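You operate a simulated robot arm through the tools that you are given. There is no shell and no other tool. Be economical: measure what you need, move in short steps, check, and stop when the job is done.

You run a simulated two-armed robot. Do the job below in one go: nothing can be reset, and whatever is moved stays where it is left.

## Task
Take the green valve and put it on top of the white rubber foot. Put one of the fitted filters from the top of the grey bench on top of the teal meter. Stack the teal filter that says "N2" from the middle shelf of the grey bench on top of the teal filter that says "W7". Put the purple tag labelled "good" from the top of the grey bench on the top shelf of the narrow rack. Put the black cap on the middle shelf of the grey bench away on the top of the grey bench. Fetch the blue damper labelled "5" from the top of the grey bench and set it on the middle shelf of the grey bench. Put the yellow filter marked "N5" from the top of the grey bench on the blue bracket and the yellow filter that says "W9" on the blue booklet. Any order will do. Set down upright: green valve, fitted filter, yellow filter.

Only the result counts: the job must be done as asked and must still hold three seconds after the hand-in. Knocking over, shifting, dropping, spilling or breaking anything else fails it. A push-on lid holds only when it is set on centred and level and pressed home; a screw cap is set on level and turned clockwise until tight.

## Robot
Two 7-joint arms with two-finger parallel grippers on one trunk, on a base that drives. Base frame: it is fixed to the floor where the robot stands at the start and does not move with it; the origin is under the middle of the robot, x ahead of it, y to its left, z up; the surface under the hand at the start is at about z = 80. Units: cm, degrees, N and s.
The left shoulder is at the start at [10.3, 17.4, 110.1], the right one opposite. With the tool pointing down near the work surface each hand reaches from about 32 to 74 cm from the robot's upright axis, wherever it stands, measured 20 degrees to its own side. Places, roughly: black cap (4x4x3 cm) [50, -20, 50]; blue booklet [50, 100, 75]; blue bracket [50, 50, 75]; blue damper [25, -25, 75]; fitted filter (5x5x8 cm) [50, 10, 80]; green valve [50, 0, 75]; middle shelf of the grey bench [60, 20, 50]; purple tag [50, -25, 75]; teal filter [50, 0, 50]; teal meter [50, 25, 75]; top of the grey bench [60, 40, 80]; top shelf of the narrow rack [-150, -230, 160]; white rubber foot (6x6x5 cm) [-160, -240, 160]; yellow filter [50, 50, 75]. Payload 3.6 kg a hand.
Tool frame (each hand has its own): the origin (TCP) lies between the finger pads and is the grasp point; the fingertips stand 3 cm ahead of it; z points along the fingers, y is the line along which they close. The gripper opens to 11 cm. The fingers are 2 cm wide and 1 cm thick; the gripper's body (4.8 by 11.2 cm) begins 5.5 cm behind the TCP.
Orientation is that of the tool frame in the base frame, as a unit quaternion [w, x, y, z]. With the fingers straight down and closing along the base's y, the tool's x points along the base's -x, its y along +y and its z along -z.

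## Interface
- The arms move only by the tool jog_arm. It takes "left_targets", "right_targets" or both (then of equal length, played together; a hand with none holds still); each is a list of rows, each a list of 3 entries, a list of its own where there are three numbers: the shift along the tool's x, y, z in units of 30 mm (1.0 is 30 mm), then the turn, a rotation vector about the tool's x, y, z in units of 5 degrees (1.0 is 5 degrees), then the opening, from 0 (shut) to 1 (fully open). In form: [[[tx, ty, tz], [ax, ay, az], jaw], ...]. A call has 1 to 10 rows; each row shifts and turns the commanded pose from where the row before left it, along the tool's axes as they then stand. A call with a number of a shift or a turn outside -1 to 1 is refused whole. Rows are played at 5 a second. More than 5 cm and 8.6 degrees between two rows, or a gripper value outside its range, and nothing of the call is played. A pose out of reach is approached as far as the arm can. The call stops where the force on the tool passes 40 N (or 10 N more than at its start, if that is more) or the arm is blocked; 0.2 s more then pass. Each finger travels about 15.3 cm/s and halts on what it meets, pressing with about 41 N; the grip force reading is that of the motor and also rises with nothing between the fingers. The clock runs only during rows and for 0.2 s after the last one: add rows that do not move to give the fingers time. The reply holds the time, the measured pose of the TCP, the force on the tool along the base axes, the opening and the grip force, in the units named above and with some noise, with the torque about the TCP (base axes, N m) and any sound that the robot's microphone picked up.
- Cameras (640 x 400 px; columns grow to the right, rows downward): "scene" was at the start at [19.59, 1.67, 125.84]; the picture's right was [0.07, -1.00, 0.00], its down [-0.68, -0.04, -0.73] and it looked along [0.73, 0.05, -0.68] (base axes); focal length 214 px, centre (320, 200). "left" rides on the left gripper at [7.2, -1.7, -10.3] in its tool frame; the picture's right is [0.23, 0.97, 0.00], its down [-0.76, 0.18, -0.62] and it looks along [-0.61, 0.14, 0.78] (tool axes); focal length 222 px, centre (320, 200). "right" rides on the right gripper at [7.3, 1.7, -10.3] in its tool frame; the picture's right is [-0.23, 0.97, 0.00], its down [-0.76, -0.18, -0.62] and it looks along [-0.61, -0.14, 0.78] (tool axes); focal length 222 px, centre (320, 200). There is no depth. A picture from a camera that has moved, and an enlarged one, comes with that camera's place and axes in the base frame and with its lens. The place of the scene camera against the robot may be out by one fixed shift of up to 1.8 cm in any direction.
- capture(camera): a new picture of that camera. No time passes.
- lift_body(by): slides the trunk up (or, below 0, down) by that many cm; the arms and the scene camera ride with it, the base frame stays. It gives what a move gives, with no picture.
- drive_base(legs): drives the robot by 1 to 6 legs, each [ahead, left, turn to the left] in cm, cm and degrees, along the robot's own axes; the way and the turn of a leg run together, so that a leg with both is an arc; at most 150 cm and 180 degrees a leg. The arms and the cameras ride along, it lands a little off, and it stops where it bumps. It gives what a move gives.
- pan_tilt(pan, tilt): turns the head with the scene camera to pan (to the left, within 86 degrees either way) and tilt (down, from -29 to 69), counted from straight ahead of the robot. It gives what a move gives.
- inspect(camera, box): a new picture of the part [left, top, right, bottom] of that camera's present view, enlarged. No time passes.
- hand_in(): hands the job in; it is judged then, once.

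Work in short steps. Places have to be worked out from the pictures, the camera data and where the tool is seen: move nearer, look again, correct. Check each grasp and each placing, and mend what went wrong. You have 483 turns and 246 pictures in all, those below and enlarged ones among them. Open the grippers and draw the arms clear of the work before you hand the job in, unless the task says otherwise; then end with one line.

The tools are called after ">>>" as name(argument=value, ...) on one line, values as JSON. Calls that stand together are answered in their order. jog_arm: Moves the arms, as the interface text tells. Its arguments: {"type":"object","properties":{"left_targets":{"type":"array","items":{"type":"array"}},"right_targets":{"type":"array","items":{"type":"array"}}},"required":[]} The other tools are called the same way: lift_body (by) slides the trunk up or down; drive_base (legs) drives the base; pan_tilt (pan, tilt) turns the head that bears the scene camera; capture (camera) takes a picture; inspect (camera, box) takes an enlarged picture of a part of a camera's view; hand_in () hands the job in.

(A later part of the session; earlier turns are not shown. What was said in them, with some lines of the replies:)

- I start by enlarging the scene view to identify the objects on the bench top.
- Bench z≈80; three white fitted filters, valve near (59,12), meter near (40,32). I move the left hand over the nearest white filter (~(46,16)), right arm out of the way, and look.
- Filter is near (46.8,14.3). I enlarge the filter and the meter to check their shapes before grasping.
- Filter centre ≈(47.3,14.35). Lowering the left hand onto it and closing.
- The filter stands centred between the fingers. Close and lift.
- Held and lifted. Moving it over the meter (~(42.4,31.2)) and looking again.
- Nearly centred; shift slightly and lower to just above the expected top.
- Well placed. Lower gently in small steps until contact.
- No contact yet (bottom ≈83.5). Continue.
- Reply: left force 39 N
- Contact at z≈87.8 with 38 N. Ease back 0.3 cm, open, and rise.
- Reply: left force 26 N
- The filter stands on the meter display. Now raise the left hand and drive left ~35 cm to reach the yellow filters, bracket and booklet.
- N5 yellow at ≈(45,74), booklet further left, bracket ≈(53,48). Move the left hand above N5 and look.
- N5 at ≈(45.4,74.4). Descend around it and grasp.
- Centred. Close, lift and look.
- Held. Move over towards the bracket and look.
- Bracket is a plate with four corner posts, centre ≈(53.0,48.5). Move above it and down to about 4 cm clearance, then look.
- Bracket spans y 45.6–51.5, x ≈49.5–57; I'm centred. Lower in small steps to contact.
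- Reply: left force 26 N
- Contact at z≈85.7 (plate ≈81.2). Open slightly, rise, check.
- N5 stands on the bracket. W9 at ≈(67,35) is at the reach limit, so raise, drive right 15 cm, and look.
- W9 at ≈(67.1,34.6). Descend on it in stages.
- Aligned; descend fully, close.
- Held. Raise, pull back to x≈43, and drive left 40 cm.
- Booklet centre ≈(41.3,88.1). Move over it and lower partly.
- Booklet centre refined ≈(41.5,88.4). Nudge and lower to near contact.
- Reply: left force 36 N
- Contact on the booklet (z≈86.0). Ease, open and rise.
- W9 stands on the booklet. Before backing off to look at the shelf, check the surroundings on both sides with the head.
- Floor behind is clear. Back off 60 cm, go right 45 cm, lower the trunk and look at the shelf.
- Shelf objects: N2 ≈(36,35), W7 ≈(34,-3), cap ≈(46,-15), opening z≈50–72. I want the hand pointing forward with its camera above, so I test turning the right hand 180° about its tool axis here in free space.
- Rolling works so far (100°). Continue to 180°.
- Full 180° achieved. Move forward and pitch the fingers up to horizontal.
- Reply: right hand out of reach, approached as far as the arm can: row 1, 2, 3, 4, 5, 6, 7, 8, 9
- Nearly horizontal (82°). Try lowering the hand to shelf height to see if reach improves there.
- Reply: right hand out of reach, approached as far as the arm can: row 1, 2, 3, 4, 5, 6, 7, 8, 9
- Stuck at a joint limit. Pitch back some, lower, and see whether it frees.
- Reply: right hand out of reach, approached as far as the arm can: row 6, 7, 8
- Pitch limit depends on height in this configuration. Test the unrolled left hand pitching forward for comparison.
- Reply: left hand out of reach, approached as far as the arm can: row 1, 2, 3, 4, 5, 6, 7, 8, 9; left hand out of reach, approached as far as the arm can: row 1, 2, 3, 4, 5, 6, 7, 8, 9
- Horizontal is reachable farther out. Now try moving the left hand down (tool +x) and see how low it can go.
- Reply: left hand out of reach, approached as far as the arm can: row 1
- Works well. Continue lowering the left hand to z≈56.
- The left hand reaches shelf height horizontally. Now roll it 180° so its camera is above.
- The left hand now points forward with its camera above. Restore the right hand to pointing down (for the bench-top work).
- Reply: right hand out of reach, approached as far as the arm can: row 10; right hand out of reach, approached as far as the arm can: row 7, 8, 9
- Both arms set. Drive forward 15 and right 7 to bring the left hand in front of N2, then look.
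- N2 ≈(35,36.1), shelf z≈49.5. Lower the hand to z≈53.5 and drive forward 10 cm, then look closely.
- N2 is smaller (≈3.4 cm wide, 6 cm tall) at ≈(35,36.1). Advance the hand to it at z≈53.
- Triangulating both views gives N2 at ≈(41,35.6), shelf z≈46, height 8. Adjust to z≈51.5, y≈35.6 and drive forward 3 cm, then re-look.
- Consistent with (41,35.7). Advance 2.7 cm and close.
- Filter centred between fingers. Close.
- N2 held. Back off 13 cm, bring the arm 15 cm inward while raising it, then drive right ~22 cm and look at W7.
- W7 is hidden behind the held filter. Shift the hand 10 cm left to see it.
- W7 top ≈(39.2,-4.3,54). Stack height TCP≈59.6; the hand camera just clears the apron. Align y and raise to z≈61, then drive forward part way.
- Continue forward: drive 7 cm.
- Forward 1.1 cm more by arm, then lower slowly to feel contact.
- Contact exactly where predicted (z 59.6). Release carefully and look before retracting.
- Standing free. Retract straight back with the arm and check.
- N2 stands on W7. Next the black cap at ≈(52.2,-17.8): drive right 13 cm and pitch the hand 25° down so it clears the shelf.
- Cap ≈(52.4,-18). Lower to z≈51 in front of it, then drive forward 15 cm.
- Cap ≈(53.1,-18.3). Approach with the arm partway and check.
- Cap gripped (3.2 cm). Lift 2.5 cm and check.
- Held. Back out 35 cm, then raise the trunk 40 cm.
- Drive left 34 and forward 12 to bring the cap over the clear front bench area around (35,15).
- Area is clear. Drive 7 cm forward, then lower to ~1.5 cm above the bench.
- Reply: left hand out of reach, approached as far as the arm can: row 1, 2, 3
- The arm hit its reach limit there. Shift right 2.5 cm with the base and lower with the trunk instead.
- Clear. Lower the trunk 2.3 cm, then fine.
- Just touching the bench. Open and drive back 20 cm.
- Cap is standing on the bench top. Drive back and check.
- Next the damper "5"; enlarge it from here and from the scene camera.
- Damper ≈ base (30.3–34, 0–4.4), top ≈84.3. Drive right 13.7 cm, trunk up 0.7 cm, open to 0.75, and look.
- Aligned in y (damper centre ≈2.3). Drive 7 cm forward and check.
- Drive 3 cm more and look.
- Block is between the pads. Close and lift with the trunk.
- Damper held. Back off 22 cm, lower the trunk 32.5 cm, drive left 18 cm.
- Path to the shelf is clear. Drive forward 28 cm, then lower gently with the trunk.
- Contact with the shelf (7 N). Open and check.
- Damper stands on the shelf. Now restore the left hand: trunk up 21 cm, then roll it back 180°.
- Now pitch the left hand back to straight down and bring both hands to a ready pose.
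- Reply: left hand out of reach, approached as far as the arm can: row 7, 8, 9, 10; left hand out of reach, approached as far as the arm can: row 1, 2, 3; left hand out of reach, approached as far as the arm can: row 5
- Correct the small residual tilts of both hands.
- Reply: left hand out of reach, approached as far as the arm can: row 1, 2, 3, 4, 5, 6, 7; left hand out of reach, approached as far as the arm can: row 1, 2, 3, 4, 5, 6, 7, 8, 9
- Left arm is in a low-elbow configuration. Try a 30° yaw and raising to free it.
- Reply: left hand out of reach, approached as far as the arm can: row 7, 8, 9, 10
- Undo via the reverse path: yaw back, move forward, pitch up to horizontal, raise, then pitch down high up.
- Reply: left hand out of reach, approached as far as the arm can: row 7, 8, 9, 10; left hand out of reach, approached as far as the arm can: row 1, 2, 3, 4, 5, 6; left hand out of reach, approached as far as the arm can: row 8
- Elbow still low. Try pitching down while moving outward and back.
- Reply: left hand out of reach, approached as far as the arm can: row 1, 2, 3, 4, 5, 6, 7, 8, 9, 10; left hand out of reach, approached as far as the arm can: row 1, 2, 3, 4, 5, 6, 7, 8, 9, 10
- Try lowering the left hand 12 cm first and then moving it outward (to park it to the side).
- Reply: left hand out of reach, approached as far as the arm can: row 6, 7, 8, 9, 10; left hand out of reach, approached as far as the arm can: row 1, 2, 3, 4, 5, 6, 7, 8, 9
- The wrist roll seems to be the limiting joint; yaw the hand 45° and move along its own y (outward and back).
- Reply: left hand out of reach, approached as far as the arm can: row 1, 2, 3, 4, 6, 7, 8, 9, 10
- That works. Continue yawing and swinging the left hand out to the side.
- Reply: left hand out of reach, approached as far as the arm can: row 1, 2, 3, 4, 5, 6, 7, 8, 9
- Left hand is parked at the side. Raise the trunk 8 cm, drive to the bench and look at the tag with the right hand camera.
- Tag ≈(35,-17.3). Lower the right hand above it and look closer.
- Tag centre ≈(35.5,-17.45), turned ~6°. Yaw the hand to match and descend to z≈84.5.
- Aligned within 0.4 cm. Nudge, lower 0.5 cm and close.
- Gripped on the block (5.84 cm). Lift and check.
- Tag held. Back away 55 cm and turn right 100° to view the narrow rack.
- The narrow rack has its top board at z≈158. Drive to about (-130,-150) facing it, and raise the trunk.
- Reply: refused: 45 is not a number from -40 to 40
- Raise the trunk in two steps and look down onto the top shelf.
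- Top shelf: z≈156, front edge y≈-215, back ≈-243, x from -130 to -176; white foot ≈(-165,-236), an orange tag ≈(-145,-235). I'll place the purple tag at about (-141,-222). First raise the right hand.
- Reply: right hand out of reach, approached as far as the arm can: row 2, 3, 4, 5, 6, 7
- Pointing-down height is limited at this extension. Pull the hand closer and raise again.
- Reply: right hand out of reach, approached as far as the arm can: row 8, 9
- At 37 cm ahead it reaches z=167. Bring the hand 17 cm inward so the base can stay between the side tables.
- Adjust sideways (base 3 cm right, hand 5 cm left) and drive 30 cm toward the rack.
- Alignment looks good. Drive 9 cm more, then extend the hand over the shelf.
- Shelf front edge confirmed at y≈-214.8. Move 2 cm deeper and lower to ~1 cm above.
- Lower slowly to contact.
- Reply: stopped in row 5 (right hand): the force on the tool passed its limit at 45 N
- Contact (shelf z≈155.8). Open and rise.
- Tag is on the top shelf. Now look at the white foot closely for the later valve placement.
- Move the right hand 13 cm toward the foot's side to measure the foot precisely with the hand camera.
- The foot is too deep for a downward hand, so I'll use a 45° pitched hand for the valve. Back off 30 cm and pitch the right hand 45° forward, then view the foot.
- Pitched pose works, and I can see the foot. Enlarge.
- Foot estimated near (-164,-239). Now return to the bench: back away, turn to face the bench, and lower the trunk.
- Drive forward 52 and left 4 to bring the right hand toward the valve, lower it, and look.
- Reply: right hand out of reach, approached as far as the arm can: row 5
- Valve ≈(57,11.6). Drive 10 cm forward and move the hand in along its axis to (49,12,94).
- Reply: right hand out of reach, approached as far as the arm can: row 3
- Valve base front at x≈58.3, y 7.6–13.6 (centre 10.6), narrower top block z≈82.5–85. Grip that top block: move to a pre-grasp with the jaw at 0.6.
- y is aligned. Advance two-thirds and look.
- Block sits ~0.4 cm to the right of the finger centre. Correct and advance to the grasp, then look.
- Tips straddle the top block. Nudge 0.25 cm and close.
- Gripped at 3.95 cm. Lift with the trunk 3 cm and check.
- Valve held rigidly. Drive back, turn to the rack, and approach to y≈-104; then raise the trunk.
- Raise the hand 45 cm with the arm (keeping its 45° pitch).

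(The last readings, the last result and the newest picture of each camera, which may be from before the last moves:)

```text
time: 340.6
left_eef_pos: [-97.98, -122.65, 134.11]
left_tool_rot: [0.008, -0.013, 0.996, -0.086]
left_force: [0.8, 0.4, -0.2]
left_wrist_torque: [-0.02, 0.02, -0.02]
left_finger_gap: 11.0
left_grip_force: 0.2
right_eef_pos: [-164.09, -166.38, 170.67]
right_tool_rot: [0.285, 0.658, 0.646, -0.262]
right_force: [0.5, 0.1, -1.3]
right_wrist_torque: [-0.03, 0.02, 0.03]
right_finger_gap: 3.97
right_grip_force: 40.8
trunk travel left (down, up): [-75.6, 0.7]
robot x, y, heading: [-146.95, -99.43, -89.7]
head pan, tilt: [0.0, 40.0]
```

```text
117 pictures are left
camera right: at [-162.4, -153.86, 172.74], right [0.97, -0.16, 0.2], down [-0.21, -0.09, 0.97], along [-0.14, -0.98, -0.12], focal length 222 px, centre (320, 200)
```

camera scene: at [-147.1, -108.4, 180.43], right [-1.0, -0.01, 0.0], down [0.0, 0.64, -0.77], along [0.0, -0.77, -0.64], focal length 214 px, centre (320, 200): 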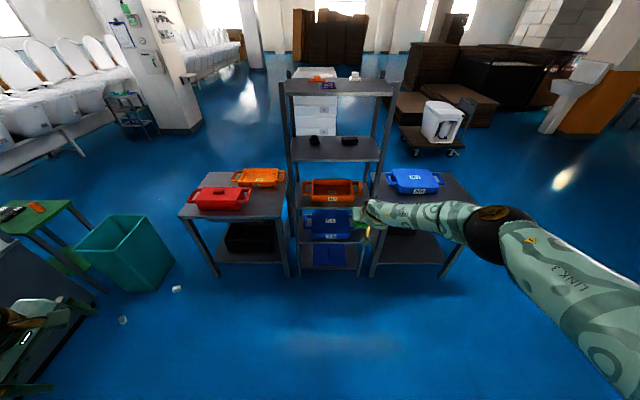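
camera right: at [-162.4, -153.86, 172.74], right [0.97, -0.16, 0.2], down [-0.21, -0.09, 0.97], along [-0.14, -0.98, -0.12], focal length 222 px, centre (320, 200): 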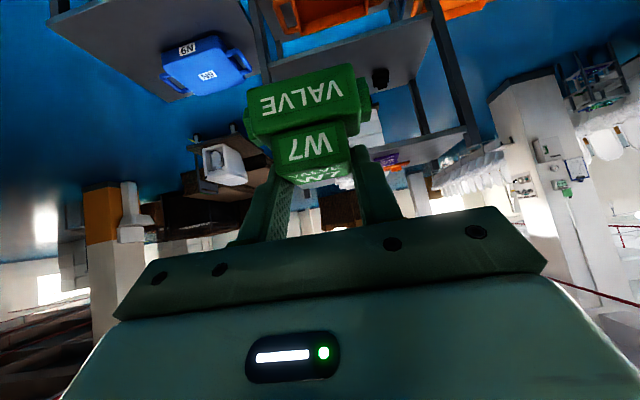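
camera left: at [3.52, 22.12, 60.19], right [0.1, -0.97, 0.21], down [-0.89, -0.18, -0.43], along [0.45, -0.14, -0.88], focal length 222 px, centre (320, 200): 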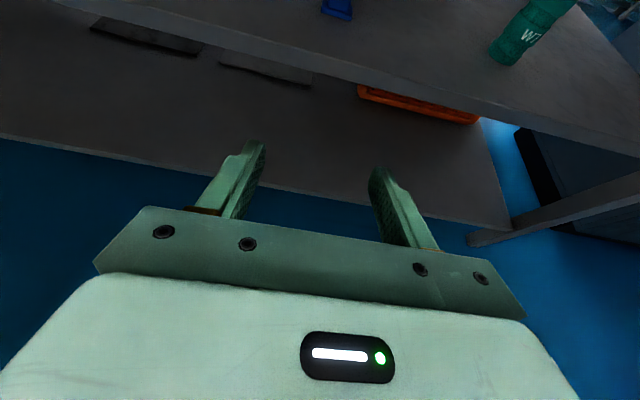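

Drive 50 cm toward the rack and look.

>>> drive_base(legs=[[50, 0, 0]])

>>> capture(camera="scene")

>>> capture(camera="right")

```text
time: 343.6
left_eef_pos: [-97.78, -172.98, 134.06]
left_tool_rot: [0.007, -0.014, 0.996, -0.087]
left_force: [0.7, -0.7, -0.1]
left_wrist_torque: [0.0, 0.02, 0.01]
left_finger_gap: 10.99
left_grip_force: 0.0
right_eef_pos: [-163.81, -216.62, 170.7]
right_tool_rot: [0.284, 0.659, 0.645, -0.262]
right_force: [-0.2, 0.2, -1.8]
right_wrist_torque: [0.01, -0.02, -0.04]
right_finger_gap: 3.95
right_grip_force: 40.8
trunk travel left (down, up): [-75.6, 0.7]
robot x, y, heading: [-146.33, -150.25, -89.4]
head pan, tilt: [0.0, 40.0]
```

```text
116 pictures are left
camera scene: at [-146.84, -158.74, 180.44], right [-1.0, -0.01, 0.0], down [0.0, 0.64, -0.77], along [0.0, -0.77, -0.64], focal length 214 px, centre (320, 200)
```

scene: 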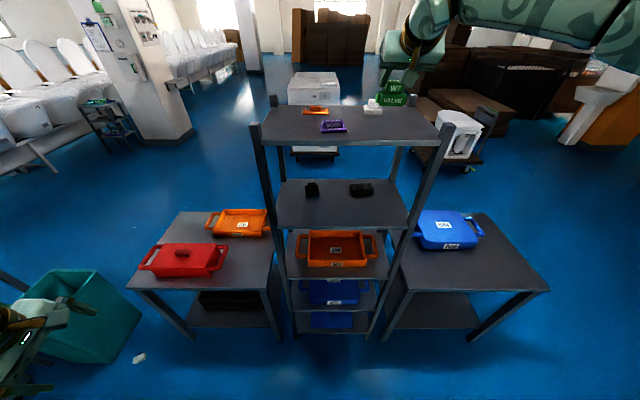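

```text
115 pictures are left
camera right: at [-162.15, -204.2, 172.78], right [0.97, -0.16, 0.2], down [-0.21, -0.09, 0.97], along [-0.14, -0.98, -0.12], focal length 222 px, centre (320, 200)
```

right: 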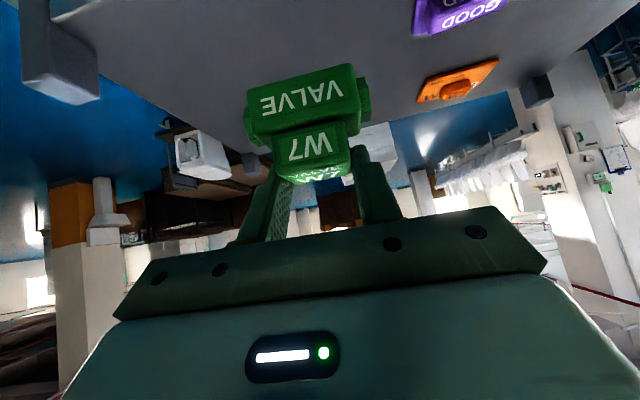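

>>> inspect(camera="scene", box=[290, 60, 450, 160])

```text
4.00 times, centred on (370, 110) of scene
camera zoom: at [-146.84, -158.74, 180.44], right [-1.0, -0.01, 0.0], down [0.0, 0.64, -0.77], along [0.0, -0.77, -0.64], focal length 858 px, centre (120, 560)
```

zoom: 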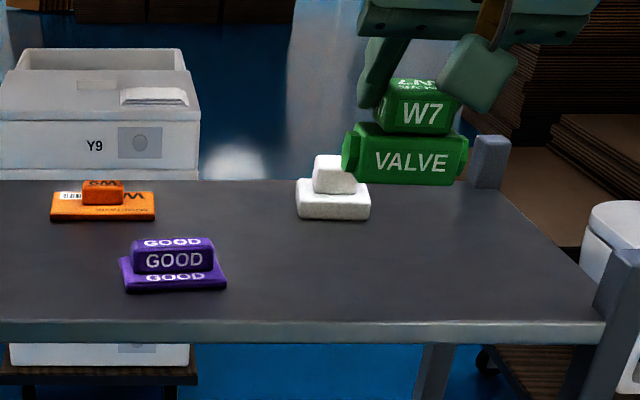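

Estimates of the foot's depth vary, so measure close up: shift the hand 8 cm left so the foot shows beside the valve, and drive 8 cm closer.

>>> jog_arm(right_targets=[[[0, 0.9, 0], [0, 0, 0], 0], [[0, 0.9, 0], [0, 0, 0], 0], [[0, 0.9, 0], [0, 0, 0], 0], [[0, 0, 0], [0, 0, 0], 0]])

>>> drive_base(legs=[[8, 0, 0]])

>>> capture(camera="right")

```text
time: 344.6
left_eef_pos: [-97.78, -172.99, 133.93]
left_tool_rot: [0.008, -0.014, 0.996, -0.087]
left_force: [0.7, 0.5, 0.0]
left_wrist_torque: [0.01, 0.0, 0.0]
left_finger_gap: 11.0
left_grip_force: 0.0
right_eef_pos: [-155.88, -216.93, 170.83]
right_tool_rot: [0.283, 0.659, 0.646, -0.262]
right_force: [-0.4, 0.5, -2.5]
right_wrist_torque: [0.0, 0.0, -0.02]
right_finger_gap: 3.95
right_grip_force: 40.6
trunk travel left (down, up): [-75.6, 0.7]
robot x, y, heading: [-146.52, -150.67, -90.0]
head pan, tilt: [0.0, 40.0]
```

```text
time: 345.6
left_eef_pos: [-97.71, -179.85, 134.16]
left_tool_rot: [0.007, -0.015, 0.996, -0.09]
left_force: [-0.5, 0.0, -0.2]
left_wrist_torque: [-0.08, 0.01, -0.02]
left_finger_gap: 10.98
left_grip_force: 0.0
right_eef_pos: [-155.65, -223.42, 171.5]
right_tool_rot: [0.288, 0.657, 0.644, -0.266]
right_force: [-0.4, 1.8, -1.3]
right_wrist_torque: [-0.05, -0.02, 0.0]
right_finger_gap: 3.96
right_grip_force: 40.8
trunk travel left (down, up): [-75.6, 0.7]
robot x, y, heading: [-146.35, -158.44, -89.6]
head pan, tilt: [0.0, 40.0]
```

```text
113 pictures are left
camera right: at [-153.94, -210.97, 173.51], right [0.97, -0.16, 0.2], down [-0.21, -0.08, 0.97], along [-0.14, -0.98, -0.11], focal length 222 px, centre (320, 200)
```

right: 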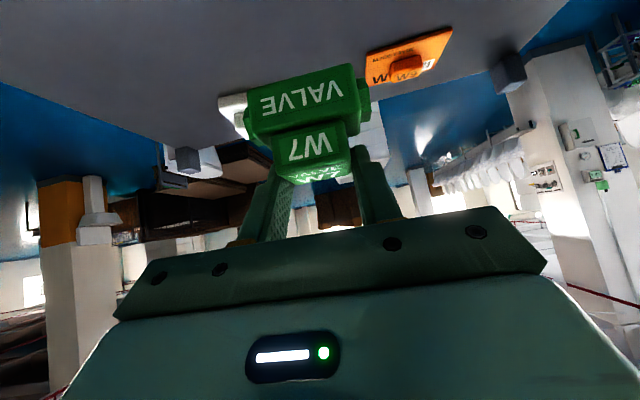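

Foot is still half hidden; move another 6 cm left.

>>> jog_arm(right_targets=[[[0, 1, 0], [0, 0, 0], 0], [[0, 1, 0], [0, 0, 0], 0], [[0, 0, 0], [0, 0, 0], 0]])

>>> capture(camera="right")

>>> inspect(camera="right", box=[140, 20, 440, 200])

```text
time: 346.4
left_eef_pos: [-97.81, -181.07, 134.06]
left_tool_rot: [0.007, -0.016, 0.996, -0.085]
left_force: [-0.6, -0.5, 0.1]
left_wrist_torque: [0.04, -0.02, -0.01]
left_finger_gap: 10.99
left_grip_force: 0.0
right_eef_pos: [-149.77, -225.18, 170.9]
right_tool_rot: [0.284, 0.659, 0.646, -0.261]
right_force: [-1.1, -0.4, -1.6]
right_wrist_torque: [0.0, -0.02, 0.05]
right_finger_gap: 3.93
right_grip_force: 41.1
trunk travel left (down, up): [-75.6, 0.7]
robot x, y, heading: [-146.81, -158.25, -89.5]
head pan, tilt: [0.0, 40.0]
```

```text
112 pictures are left
camera right: at [-148.15, -212.62, 173.14], right [0.97, -0.16, 0.2], down [-0.21, -0.09, 0.97], along [-0.14, -0.98, -0.12], focal length 222 px, centre (320, 200)
```

right: 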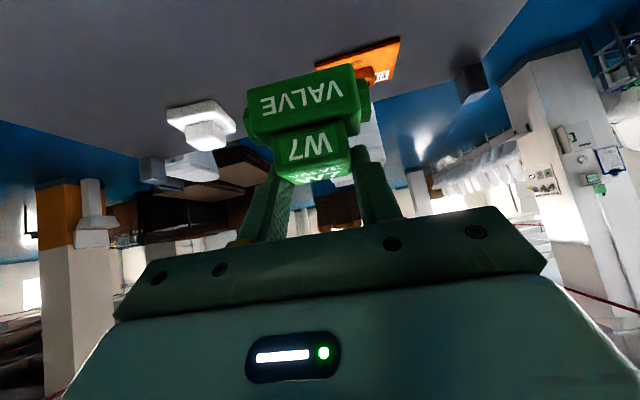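

```text
2.13 times, centred on (290, 110) of right
camera zoom: at [-148.15, -212.62, 173.14], right [0.97, -0.16, 0.2], down [-0.21, -0.09, 0.97], along [-0.14, -0.98, -0.12], focal length 474 px, centre (384, 392)
```

zoom: 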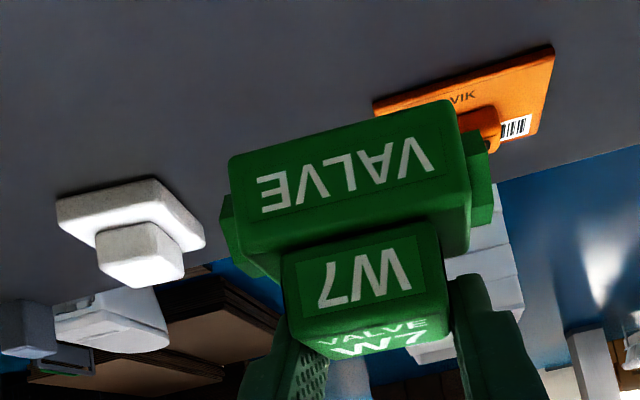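

Good view: foot block centre ≈(-164.5,-238). Take a second, closer view for triangulation: drive 8 cm forward.

>>> drive_base(legs=[[8, 0, 0]])

>>> jog_arm(right_targets=[[[0, 0, 0], [0, 0, 0], 0], [[0, 0, 0], [0, 0, 0], 0]])

>>> inspect(camera="right", box=[60, 20, 360, 200])

```text
time: 347.5
left_eef_pos: [-97.65, -187.3, 134.26]
left_tool_rot: [0.007, -0.016, 0.996, -0.092]
left_force: [0.1, 1.0, -0.3]
left_wrist_torque: [-0.08, -0.01, -0.01]
left_finger_gap: 11.01
left_grip_force: 0.0
right_eef_pos: [-149.42, -230.97, 171.97]
right_tool_rot: [0.288, 0.655, 0.645, -0.266]
right_force: [1.0, 1.0, -1.0]
right_wrist_torque: [-0.02, 0.04, -0.02]
right_finger_gap: 3.98
right_grip_force: 40.3
trunk travel left (down, up): [-75.6, 0.7]
robot x, y, heading: [-146.39, -166.21, -89.6]
head pan, tilt: [0.0, 40.0]
```

```text
time: 348.1
left_eef_pos: [-97.46, -187.99, 134.03]
left_tool_rot: [0.006, -0.016, 0.996, -0.087]
left_force: [-0.1, 0.9, 0.5]
left_wrist_torque: [-0.06, -0.01, -0.01]
left_finger_gap: 11.01
left_grip_force: 0.1
right_eef_pos: [-149.42, -231.9, 171.61]
right_tool_rot: [0.287, 0.656, 0.646, -0.264]
right_force: [0.2, 1.3, -2.0]
right_wrist_torque: [-0.02, -0.01, -0.01]
right_finger_gap: 3.94
right_grip_force: 40.9
trunk travel left (down, up): [-75.6, 0.7]
robot x, y, heading: [-146.31, -166.43, -89.8]
head pan, tilt: [0.0, 40.0]
```

```text
2.13 times, centred on (210, 110) of right
camera zoom: at [-147.73, -219.36, 173.64], right [0.97, -0.16, 0.2], down [-0.21, -0.08, 0.97], along [-0.14, -0.98, -0.11], focal length 474 px, centre (555, 392)
```

zoom: 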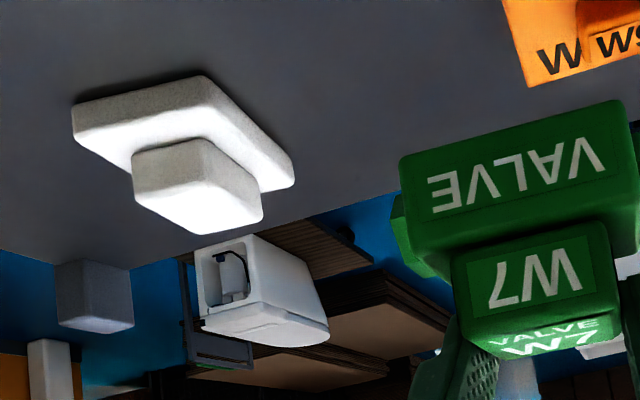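

Two consistent views put the foot's top block centre at ≈(-164.5,-237.4), top z≈160.5. Move the valve 15.3 cm right and 3 cm forward, staying high, then check.

>>> jog_arm(right_targets=[[[0, -0.85, 0], [0, 0, 0], 0], [[0, -0.85, 0], [0, 0, 0], 0], [[0, -0.85, 0], [0, 0, 0], 0], [[0, -0.85, 0], [0, 0, 0], 0], [[0, -0.85, 0], [0, 0, 0], 0], [[0, -0.85, 0], [0, 0, 0], 0], [[-0.35, 0, 0.35], [0, 0, 0], 0], [[-0.35, 0, 0.35], [0, 0, 0], 0], [[0, 0, 0], [0, 0, 0], 0], [[0, 0, 0], [0, 0, 0], 0]])

>>> capture(camera="right")

>>> inspect(camera="scene", box=[330, 60, 450, 140])

```text
time: 350.3
left_eef_pos: [-97.67, -188.6, 134.06]
left_tool_rot: [0.008, -0.015, 0.996, -0.087]
left_force: [0.0, 0.2, 0.1]
left_wrist_torque: [-0.03, 0.01, -0.02]
left_finger_gap: 11.0
left_grip_force: 0.1
right_eef_pos: [-164.65, -235.7, 170.84]
right_tool_rot: [0.284, 0.658, 0.646, -0.262]
right_force: [-0.1, -0.4, -1.5]
right_wrist_torque: [0.0, -0.03, 0.04]
right_finger_gap: 3.97
right_grip_force: 41.6
trunk travel left (down, up): [-75.6, 0.7]
robot x, y, heading: [-146.7, -166.22, -89.5]
head pan, tilt: [0.0, 40.0]
```

```text
109 pictures are left
camera right: at [-163.12, -223.17, 172.92], right [0.97, -0.16, 0.2], down [-0.21, -0.09, 0.97], along [-0.14, -0.98, -0.12], focal length 222 px, centre (320, 200)
```

right: 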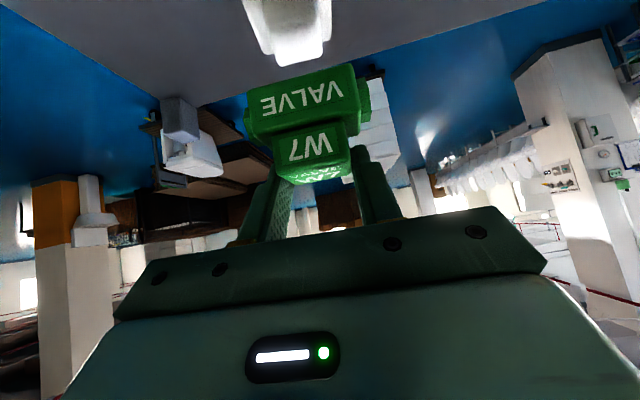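

```text
5.00 times, centred on (390, 100) of scene
camera zoom: at [-146.78, -174.77, 180.42], right [-1.0, -0.01, 0.0], down [-0.01, 0.64, -0.77], along [0.01, -0.77, -0.64], focal length 1072 px, centre (-30, 700)
```

zoom: 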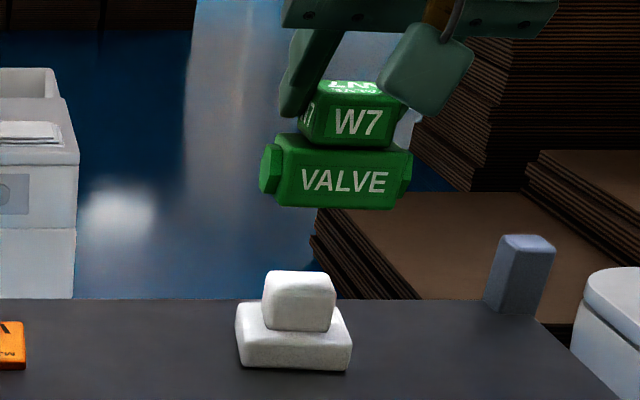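

Lateral and depth agree to within 0.5 cm. Correct slightly and lower to ~1 cm above the foot.

>>> jog_arm(right_targets=[[[-0.12, 0.1, 0.12], [0, 0, 0], 0], [[0.19, 0, 0.19], [0, 0, 0], 0], [[0.19, 0, 0.19], [0, 0, 0], 0], [[0.19, 0, 0.19], [0, 0, 0], 0], [[0.17, 0, 0.17], [0, 0, 0], 0], [[0, 0, 0], [0, 0, 0], 0], [[0, 0, 0], [0, 0, 0], 0]])

>>> inspect(camera="scene", box=[350, 75, 430, 135])

>>> inspect(camera="right", box=[180, 0, 440, 180])

```text
time: 351.9
left_eef_pos: [-97.69, -188.64, 133.9]
left_tool_rot: [0.007, -0.017, 0.996, -0.087]
left_force: [1.2, 0.0, -0.1]
left_wrist_torque: [0.0, 0.03, -0.01]
left_finger_gap: 10.97
left_grip_force: 0.1
right_eef_pos: [-164.27, -236.2, 167.49]
right_tool_rot: [0.285, 0.657, 0.647, -0.263]
right_force: [0.0, 0.3, -1.6]
right_wrist_torque: [-0.03, -0.03, 0.0]
right_finger_gap: 3.93
right_grip_force: 41.5
trunk travel left (down, up): [-75.6, 0.7]
robot x, y, heading: [-146.39, -166.18, -89.6]
head pan, tilt: [0.0, 40.0]
```

```text
6.67 times, centred on (390, 105) of scene
camera zoom: at [-146.76, -174.74, 180.43], right [-1.0, -0.01, 0.0], down [-0.01, 0.64, -0.77], along [0.01, -0.77, -0.64], focal length 1430 px, centre (-147, 833)
```

zoom: 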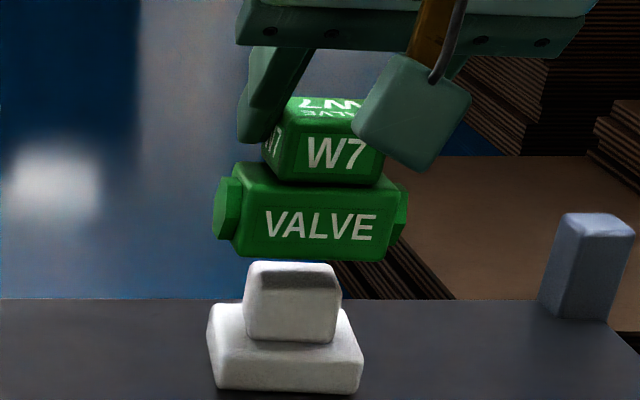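

```text
2.22 times, centred on (310, 90) of right
camera zoom: at [-162.69, -223.67, 169.71], right [0.97, -0.16, 0.2], down [-0.21, -0.09, 0.97], along [-0.14, -0.98, -0.12], focal length 494 px, centre (342, 444)
```

zoom: 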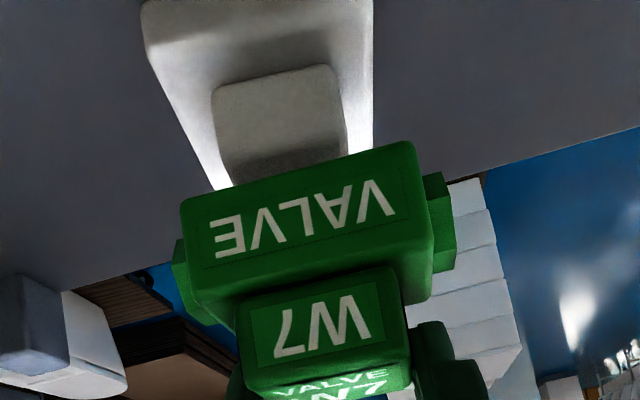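

Aligned within a few mm. Small 0.25 cm correction and lower gently to contact.

>>> jog_arm(right_targets=[[[0, 0.08, 0], [0, 0, 0], 0], [[0.06, 0, 0.06], [0, 0, 0], 0], [[0.06, 0, 0.06], [0, 0, 0], 0], [[0.05, 0, 0.05], [0, 0, 0], 0], [[0, 0, 0], [0, 0, 0], 0]])

```text
time: 353.1
left_eef_pos: [-97.61, -188.72, 133.94]
left_tool_rot: [0.007, -0.016, 0.996, -0.087]
left_force: [0.2, 0.1, 0.3]
left_wrist_torque: [-0.01, 0.04, -0.01]
left_finger_gap: 10.96
left_grip_force: 0.1
right_eef_pos: [-164.13, -236.07, 166.9]
right_tool_rot: [0.285, 0.657, 0.646, -0.263]
right_force: [-0.4, -0.4, -1.7]
right_wrist_torque: [0.01, -0.01, -0.01]
right_finger_gap: 3.93
right_grip_force: 41.1
trunk travel left (down, up): [-75.6, 0.7]
robot x, y, heading: [-146.75, -166.42, -89.2]
head pan, tilt: [0.0, 40.0]
```

>>> jog_arm(right_targets=[[[0.04, 0, 0.04], [0, 0, 0], 0], [[0.04, 0, 0.04], [0, 0, 0], 0], [[0.04, 0, 0.04], [0, 0, 0], 0], [[0, 0, 0], [0, 0, 0], 0]])

```text
time: 354.1
left_eef_pos: [-97.64, -188.63, 133.96]
left_tool_rot: [0.007, -0.016, 0.996, -0.086]
left_force: [0.5, -0.5, 0.2]
left_wrist_torque: [-0.02, 0.01, -0.01]
left_finger_gap: 10.98
left_grip_force: 0.0
right_eef_pos: [-164.04, -236.17, 166.36]
right_tool_rot: [0.285, 0.657, 0.647, -0.263]
right_force: [0.8, 0.7, -1.4]
right_wrist_torque: [0.01, 0.01, 0.02]
right_finger_gap: 3.94
right_grip_force: 40.8
trunk travel left (down, up): [-75.6, 0.7]
robot x, y, heading: [-146.61, -166.41, -89.5]
head pan, tilt: [0.0, 40.0]
```

>>> jog_arm(right_targets=[[[0.04, 0, 0.04], [0, 0, 0], 0], [[0.04, 0, 0.04], [0, 0, 0], 0], [[0, 0, 0], [0, 0, 0], 0]])

>>> inspect(camera="right", box=[180, 0, 440, 180])

>>> inspect(camera="scene", box=[350, 75, 430, 135])

```text
time: 354.9
left_eef_pos: [-97.54, -188.6, 134.03]
left_tool_rot: [0.007, -0.016, 0.996, -0.087]
left_force: [-0.2, 0.9, 0.5]
left_wrist_torque: [0.06, -0.01, 0.03]
left_finger_gap: 11.01
left_grip_force: 0.0
right_eef_pos: [-164.05, -236.21, 166.09]
right_tool_rot: [0.286, 0.656, 0.647, -0.263]
right_force: [-1.2, -2.3, 6.4]
right_wrist_torque: [-0.17, 0.19, 0.03]
right_finger_gap: 3.94
right_grip_force: 40.5
trunk travel left (down, up): [-75.6, 0.7]
robot x, y, heading: [-146.54, -166.5, -89.6]
head pan, tilt: [0.0, 40.0]
```

```text
2.22 times, centred on (310, 90) of right
camera zoom: at [-162.41, -223.68, 168.25], right [0.97, -0.16, 0.2], down [-0.21, -0.08, 0.97], along [-0.14, -0.98, -0.12], focal length 494 px, centre (342, 444)
```

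zoom: 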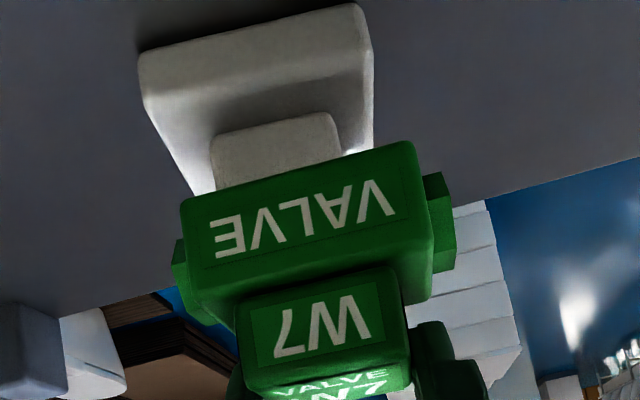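

```text
6.67 times, centred on (390, 105) of scene
camera zoom: at [-146.75, -174.71, 180.44], right [-1.0, -0.01, 0.0], down [-0.01, 0.64, -0.77], along [0.01, -0.77, -0.64], focal length 1430 px, centre (-147, 833)
```

zoom: 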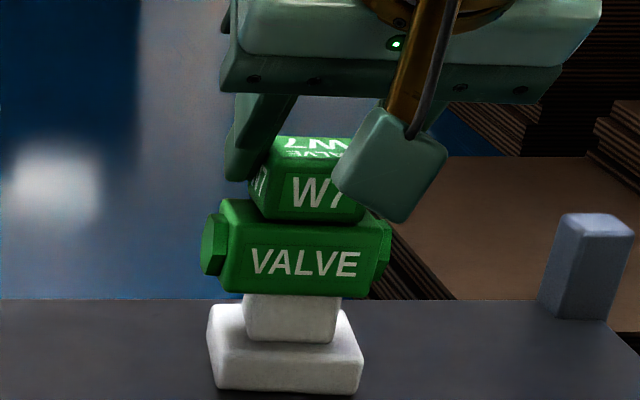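

Contact at z=166.1; valve is centred on the foot laterally and in depth. Release slowly.

>>> jog_arm(right_targets=[[[0.01, 0, 0.01], [0, 0, 0], 0], [[0, 0, 0], [0, 0, 0], 0.38], [[0, 0, 0], [0, 0, 0], 0.42], [[0, 0, 0], [0, 0, 0], 0.5], [[0, 0, 0], [0, 0, 0], 0.6], [[0, 0, 0], [0, 0, 0], 0.6]])

>>> inspect(camera="right", box=[180, 0, 440, 180])

>>> inspect(camera="scene", box=[350, 75, 430, 135])

```text
time: 356.3
left_eef_pos: [-97.57, -188.67, 133.98]
left_tool_rot: [0.008, -0.017, 0.996, -0.086]
left_force: [-0.5, 0.4, 0.0]
left_wrist_torque: [-0.02, 0.01, -0.03]
left_finger_gap: 10.99
left_grip_force: 0.1
right_eef_pos: [-164.01, -236.23, 166.05]
right_tool_rot: [0.286, 0.657, 0.646, -0.263]
right_force: [-0.1, -0.4, -0.3]
right_wrist_torque: [-0.01, -0.01, 0.02]
right_finger_gap: 6.6
right_grip_force: 0.1
trunk travel left (down, up): [-75.6, 0.7]
robot x, y, heading: [-146.28, -166.13, -89.5]
head pan, tilt: [0.0, 40.0]
```

```text
2.22 times, centred on (310, 90) of right
camera zoom: at [-162.42, -223.67, 168.14], right [0.97, -0.16, 0.2], down [-0.21, -0.09, 0.97], along [-0.14, -0.98, -0.12], focal length 494 px, centre (342, 444)
```

zoom: 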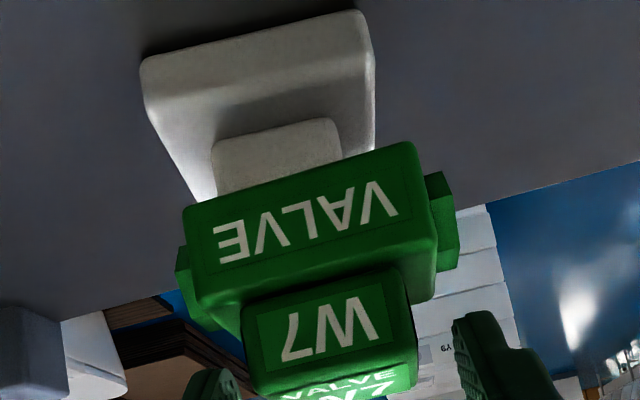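

```text
6.67 times, centred on (390, 105) of scene
camera zoom: at [-146.77, -174.72, 180.43], right [-1.0, -0.01, 0.0], down [-0.01, 0.64, -0.77], along [0.01, -0.77, -0.64], focal length 1430 px, centre (-147, 833)
```

zoom: 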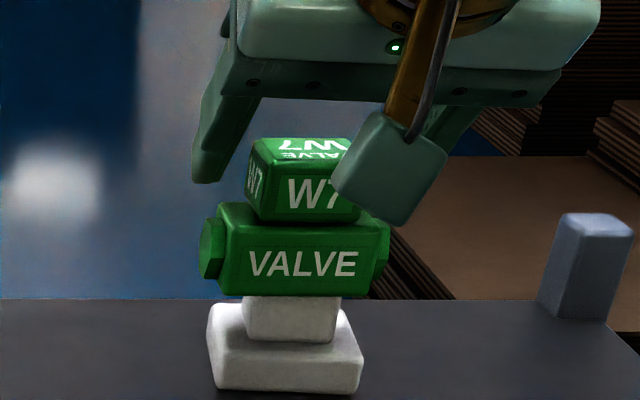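

Valve stands level. Retract along the tool axis and recheck.

>>> jog_arm(right_targets=[[[0, 0, -0.3], [0, 0, 0], 0.6], [[0, 0, -0.6], [0, 0, 0], 0.6], [[0, 0, -0.9], [0, 0, 0], 0.6], [[0, 0, -0.9], [0, 0, 0], 0.6], [[0, 0, 0], [0, 0, 0], 0.6]])

>>> drive_base(legs=[[-40, 0, 0]])

>>> inspect(camera="scene", box=[260, 60, 460, 180])

```text
time: 357.5
left_eef_pos: [-97.51, -188.64, 134.01]
left_tool_rot: [0.007, -0.015, 0.996, -0.086]
left_force: [0.3, 0.1, -1.2]
left_wrist_torque: [0.0, -0.02, 0.0]
left_finger_gap: 11.03
left_grip_force: 0.1
right_eef_pos: [-164.22, -230.56, 171.74]
right_tool_rot: [0.286, 0.657, 0.647, -0.262]
right_force: [-1.3, 0.2, 0.3]
right_wrist_torque: [-0.01, -0.01, 0.04]
right_finger_gap: 6.58
right_grip_force: 0.1
trunk travel left (down, up): [-75.6, 0.7]
robot x, y, heading: [-146.38, -166.57, -89.9]
head pan, tilt: [0.0, 40.0]
```

```text
time: 360.0
left_eef_pos: [-98.02, -148.8, 134.02]
left_tool_rot: [0.007, -0.015, 0.996, -0.085]
left_force: [0.0, -1.0, 0.7]
left_wrist_torque: [0.03, 0.03, 0.0]
left_finger_gap: 11.0
left_grip_force: 0.0
right_eef_pos: [-164.66, -190.78, 171.67]
right_tool_rot: [0.285, 0.657, 0.646, -0.263]
right_force: [-0.4, 0.4, -1.2]
right_wrist_torque: [-0.01, 0.01, 0.01]
right_finger_gap: 6.57
right_grip_force: 0.0
trunk travel left (down, up): [-75.6, 0.7]
robot x, y, heading: [-147.12, -126.45, -89.4]
head pan, tilt: [0.0, 40.0]
```

```text
3.20 times, centred on (360, 120) of scene
camera zoom: at [-147.11, -134.95, 180.42], right [-1.0, -0.01, 0.0], down [-0.01, 0.64, -0.77], along [0.01, -0.77, -0.64], focal length 686 px, centre (192, 456)
```

zoom: 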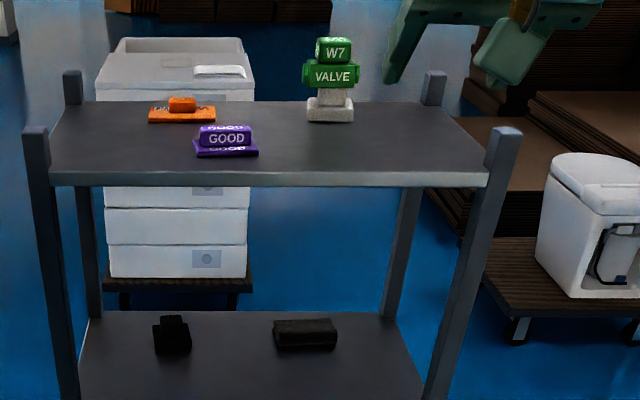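

Everything at the rack is in place. One last look at the bench before handing in.

>>> drive_base(legs=[[-40, 0, 0], [0, 0, 75]])

>>> pan_tilt(pan=35, tilt=20)

>>> inspect(camera="scene", box=[180, 100, 500, 300])

```text
time: 365.7
left_eef_pos: [-112.95, -45.07, 133.93]
left_tool_rot: [0.059, -0.62, 0.78, -0.063]
left_force: [-1.1, 0.6, 0.0]
left_wrist_torque: [0.03, 0.03, 0.0]
left_finger_gap: 11.01
left_grip_force: 0.1
right_eef_pos: [-89.69, -120.31, 171.83]
right_tool_rot: [0.387, 0.128, 0.912, -0.035]
right_force: [-0.4, -0.1, 0.1]
right_wrist_torque: [0.03, 0.04, -0.02]
right_finger_gap: 6.61
right_grip_force: 0.1
trunk travel left (down, up): [-75.6, 0.7]
robot x, y, heading: [-147.15, -86.53, -14.4]
head pan, tilt: [0.0, 40.0]
```

```text
time: 366.7
left_eef_pos: [-113.07, -45.1, 133.98]
left_tool_rot: [0.058, -0.62, 0.78, -0.064]
left_force: [-0.2, 0.3, -0.3]
left_wrist_torque: [0.0, 0.03, -0.02]
left_finger_gap: 10.99
left_grip_force: 0.0
right_eef_pos: [-89.67, -120.36, 171.86]
right_tool_rot: [0.386, 0.128, 0.913, -0.035]
right_force: [0.1, -0.5, -1.1]
right_wrist_torque: [0.0, 0.0, 0.0]
right_finger_gap: 6.6
right_grip_force: 0.0
trunk travel left (down, up): [-75.6, 0.7]
robot x, y, heading: [-147.39, -86.28, -14.3]
head pan, tilt: [35.0, 20.0]
```

```text
2.00 times, centred on (340, 200) of scene
camera zoom: at [-137.83, -82.43, 183.56], right [0.35, -0.94, 0.0], down [-0.32, -0.12, -0.94], along [0.88, 0.33, -0.34], focal length 429 px, centre (280, 200)
```

zoom: 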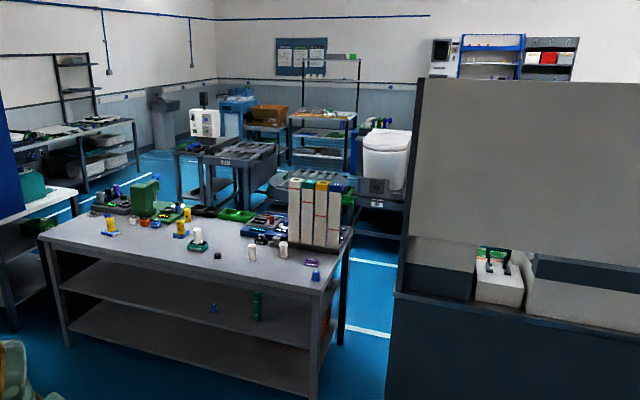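

The bench shows every item in place: filters upright, cap on top, damper and the N2/W7 stack on the shelf. Both arms are clear and empty, so I hand in.

>>> hand_in()

```text
The job is handed in.
```

I finished all the placements and handed in the job; the last pictures of the rack and bench showed every item in place, with both grippers empty and clear of the work.
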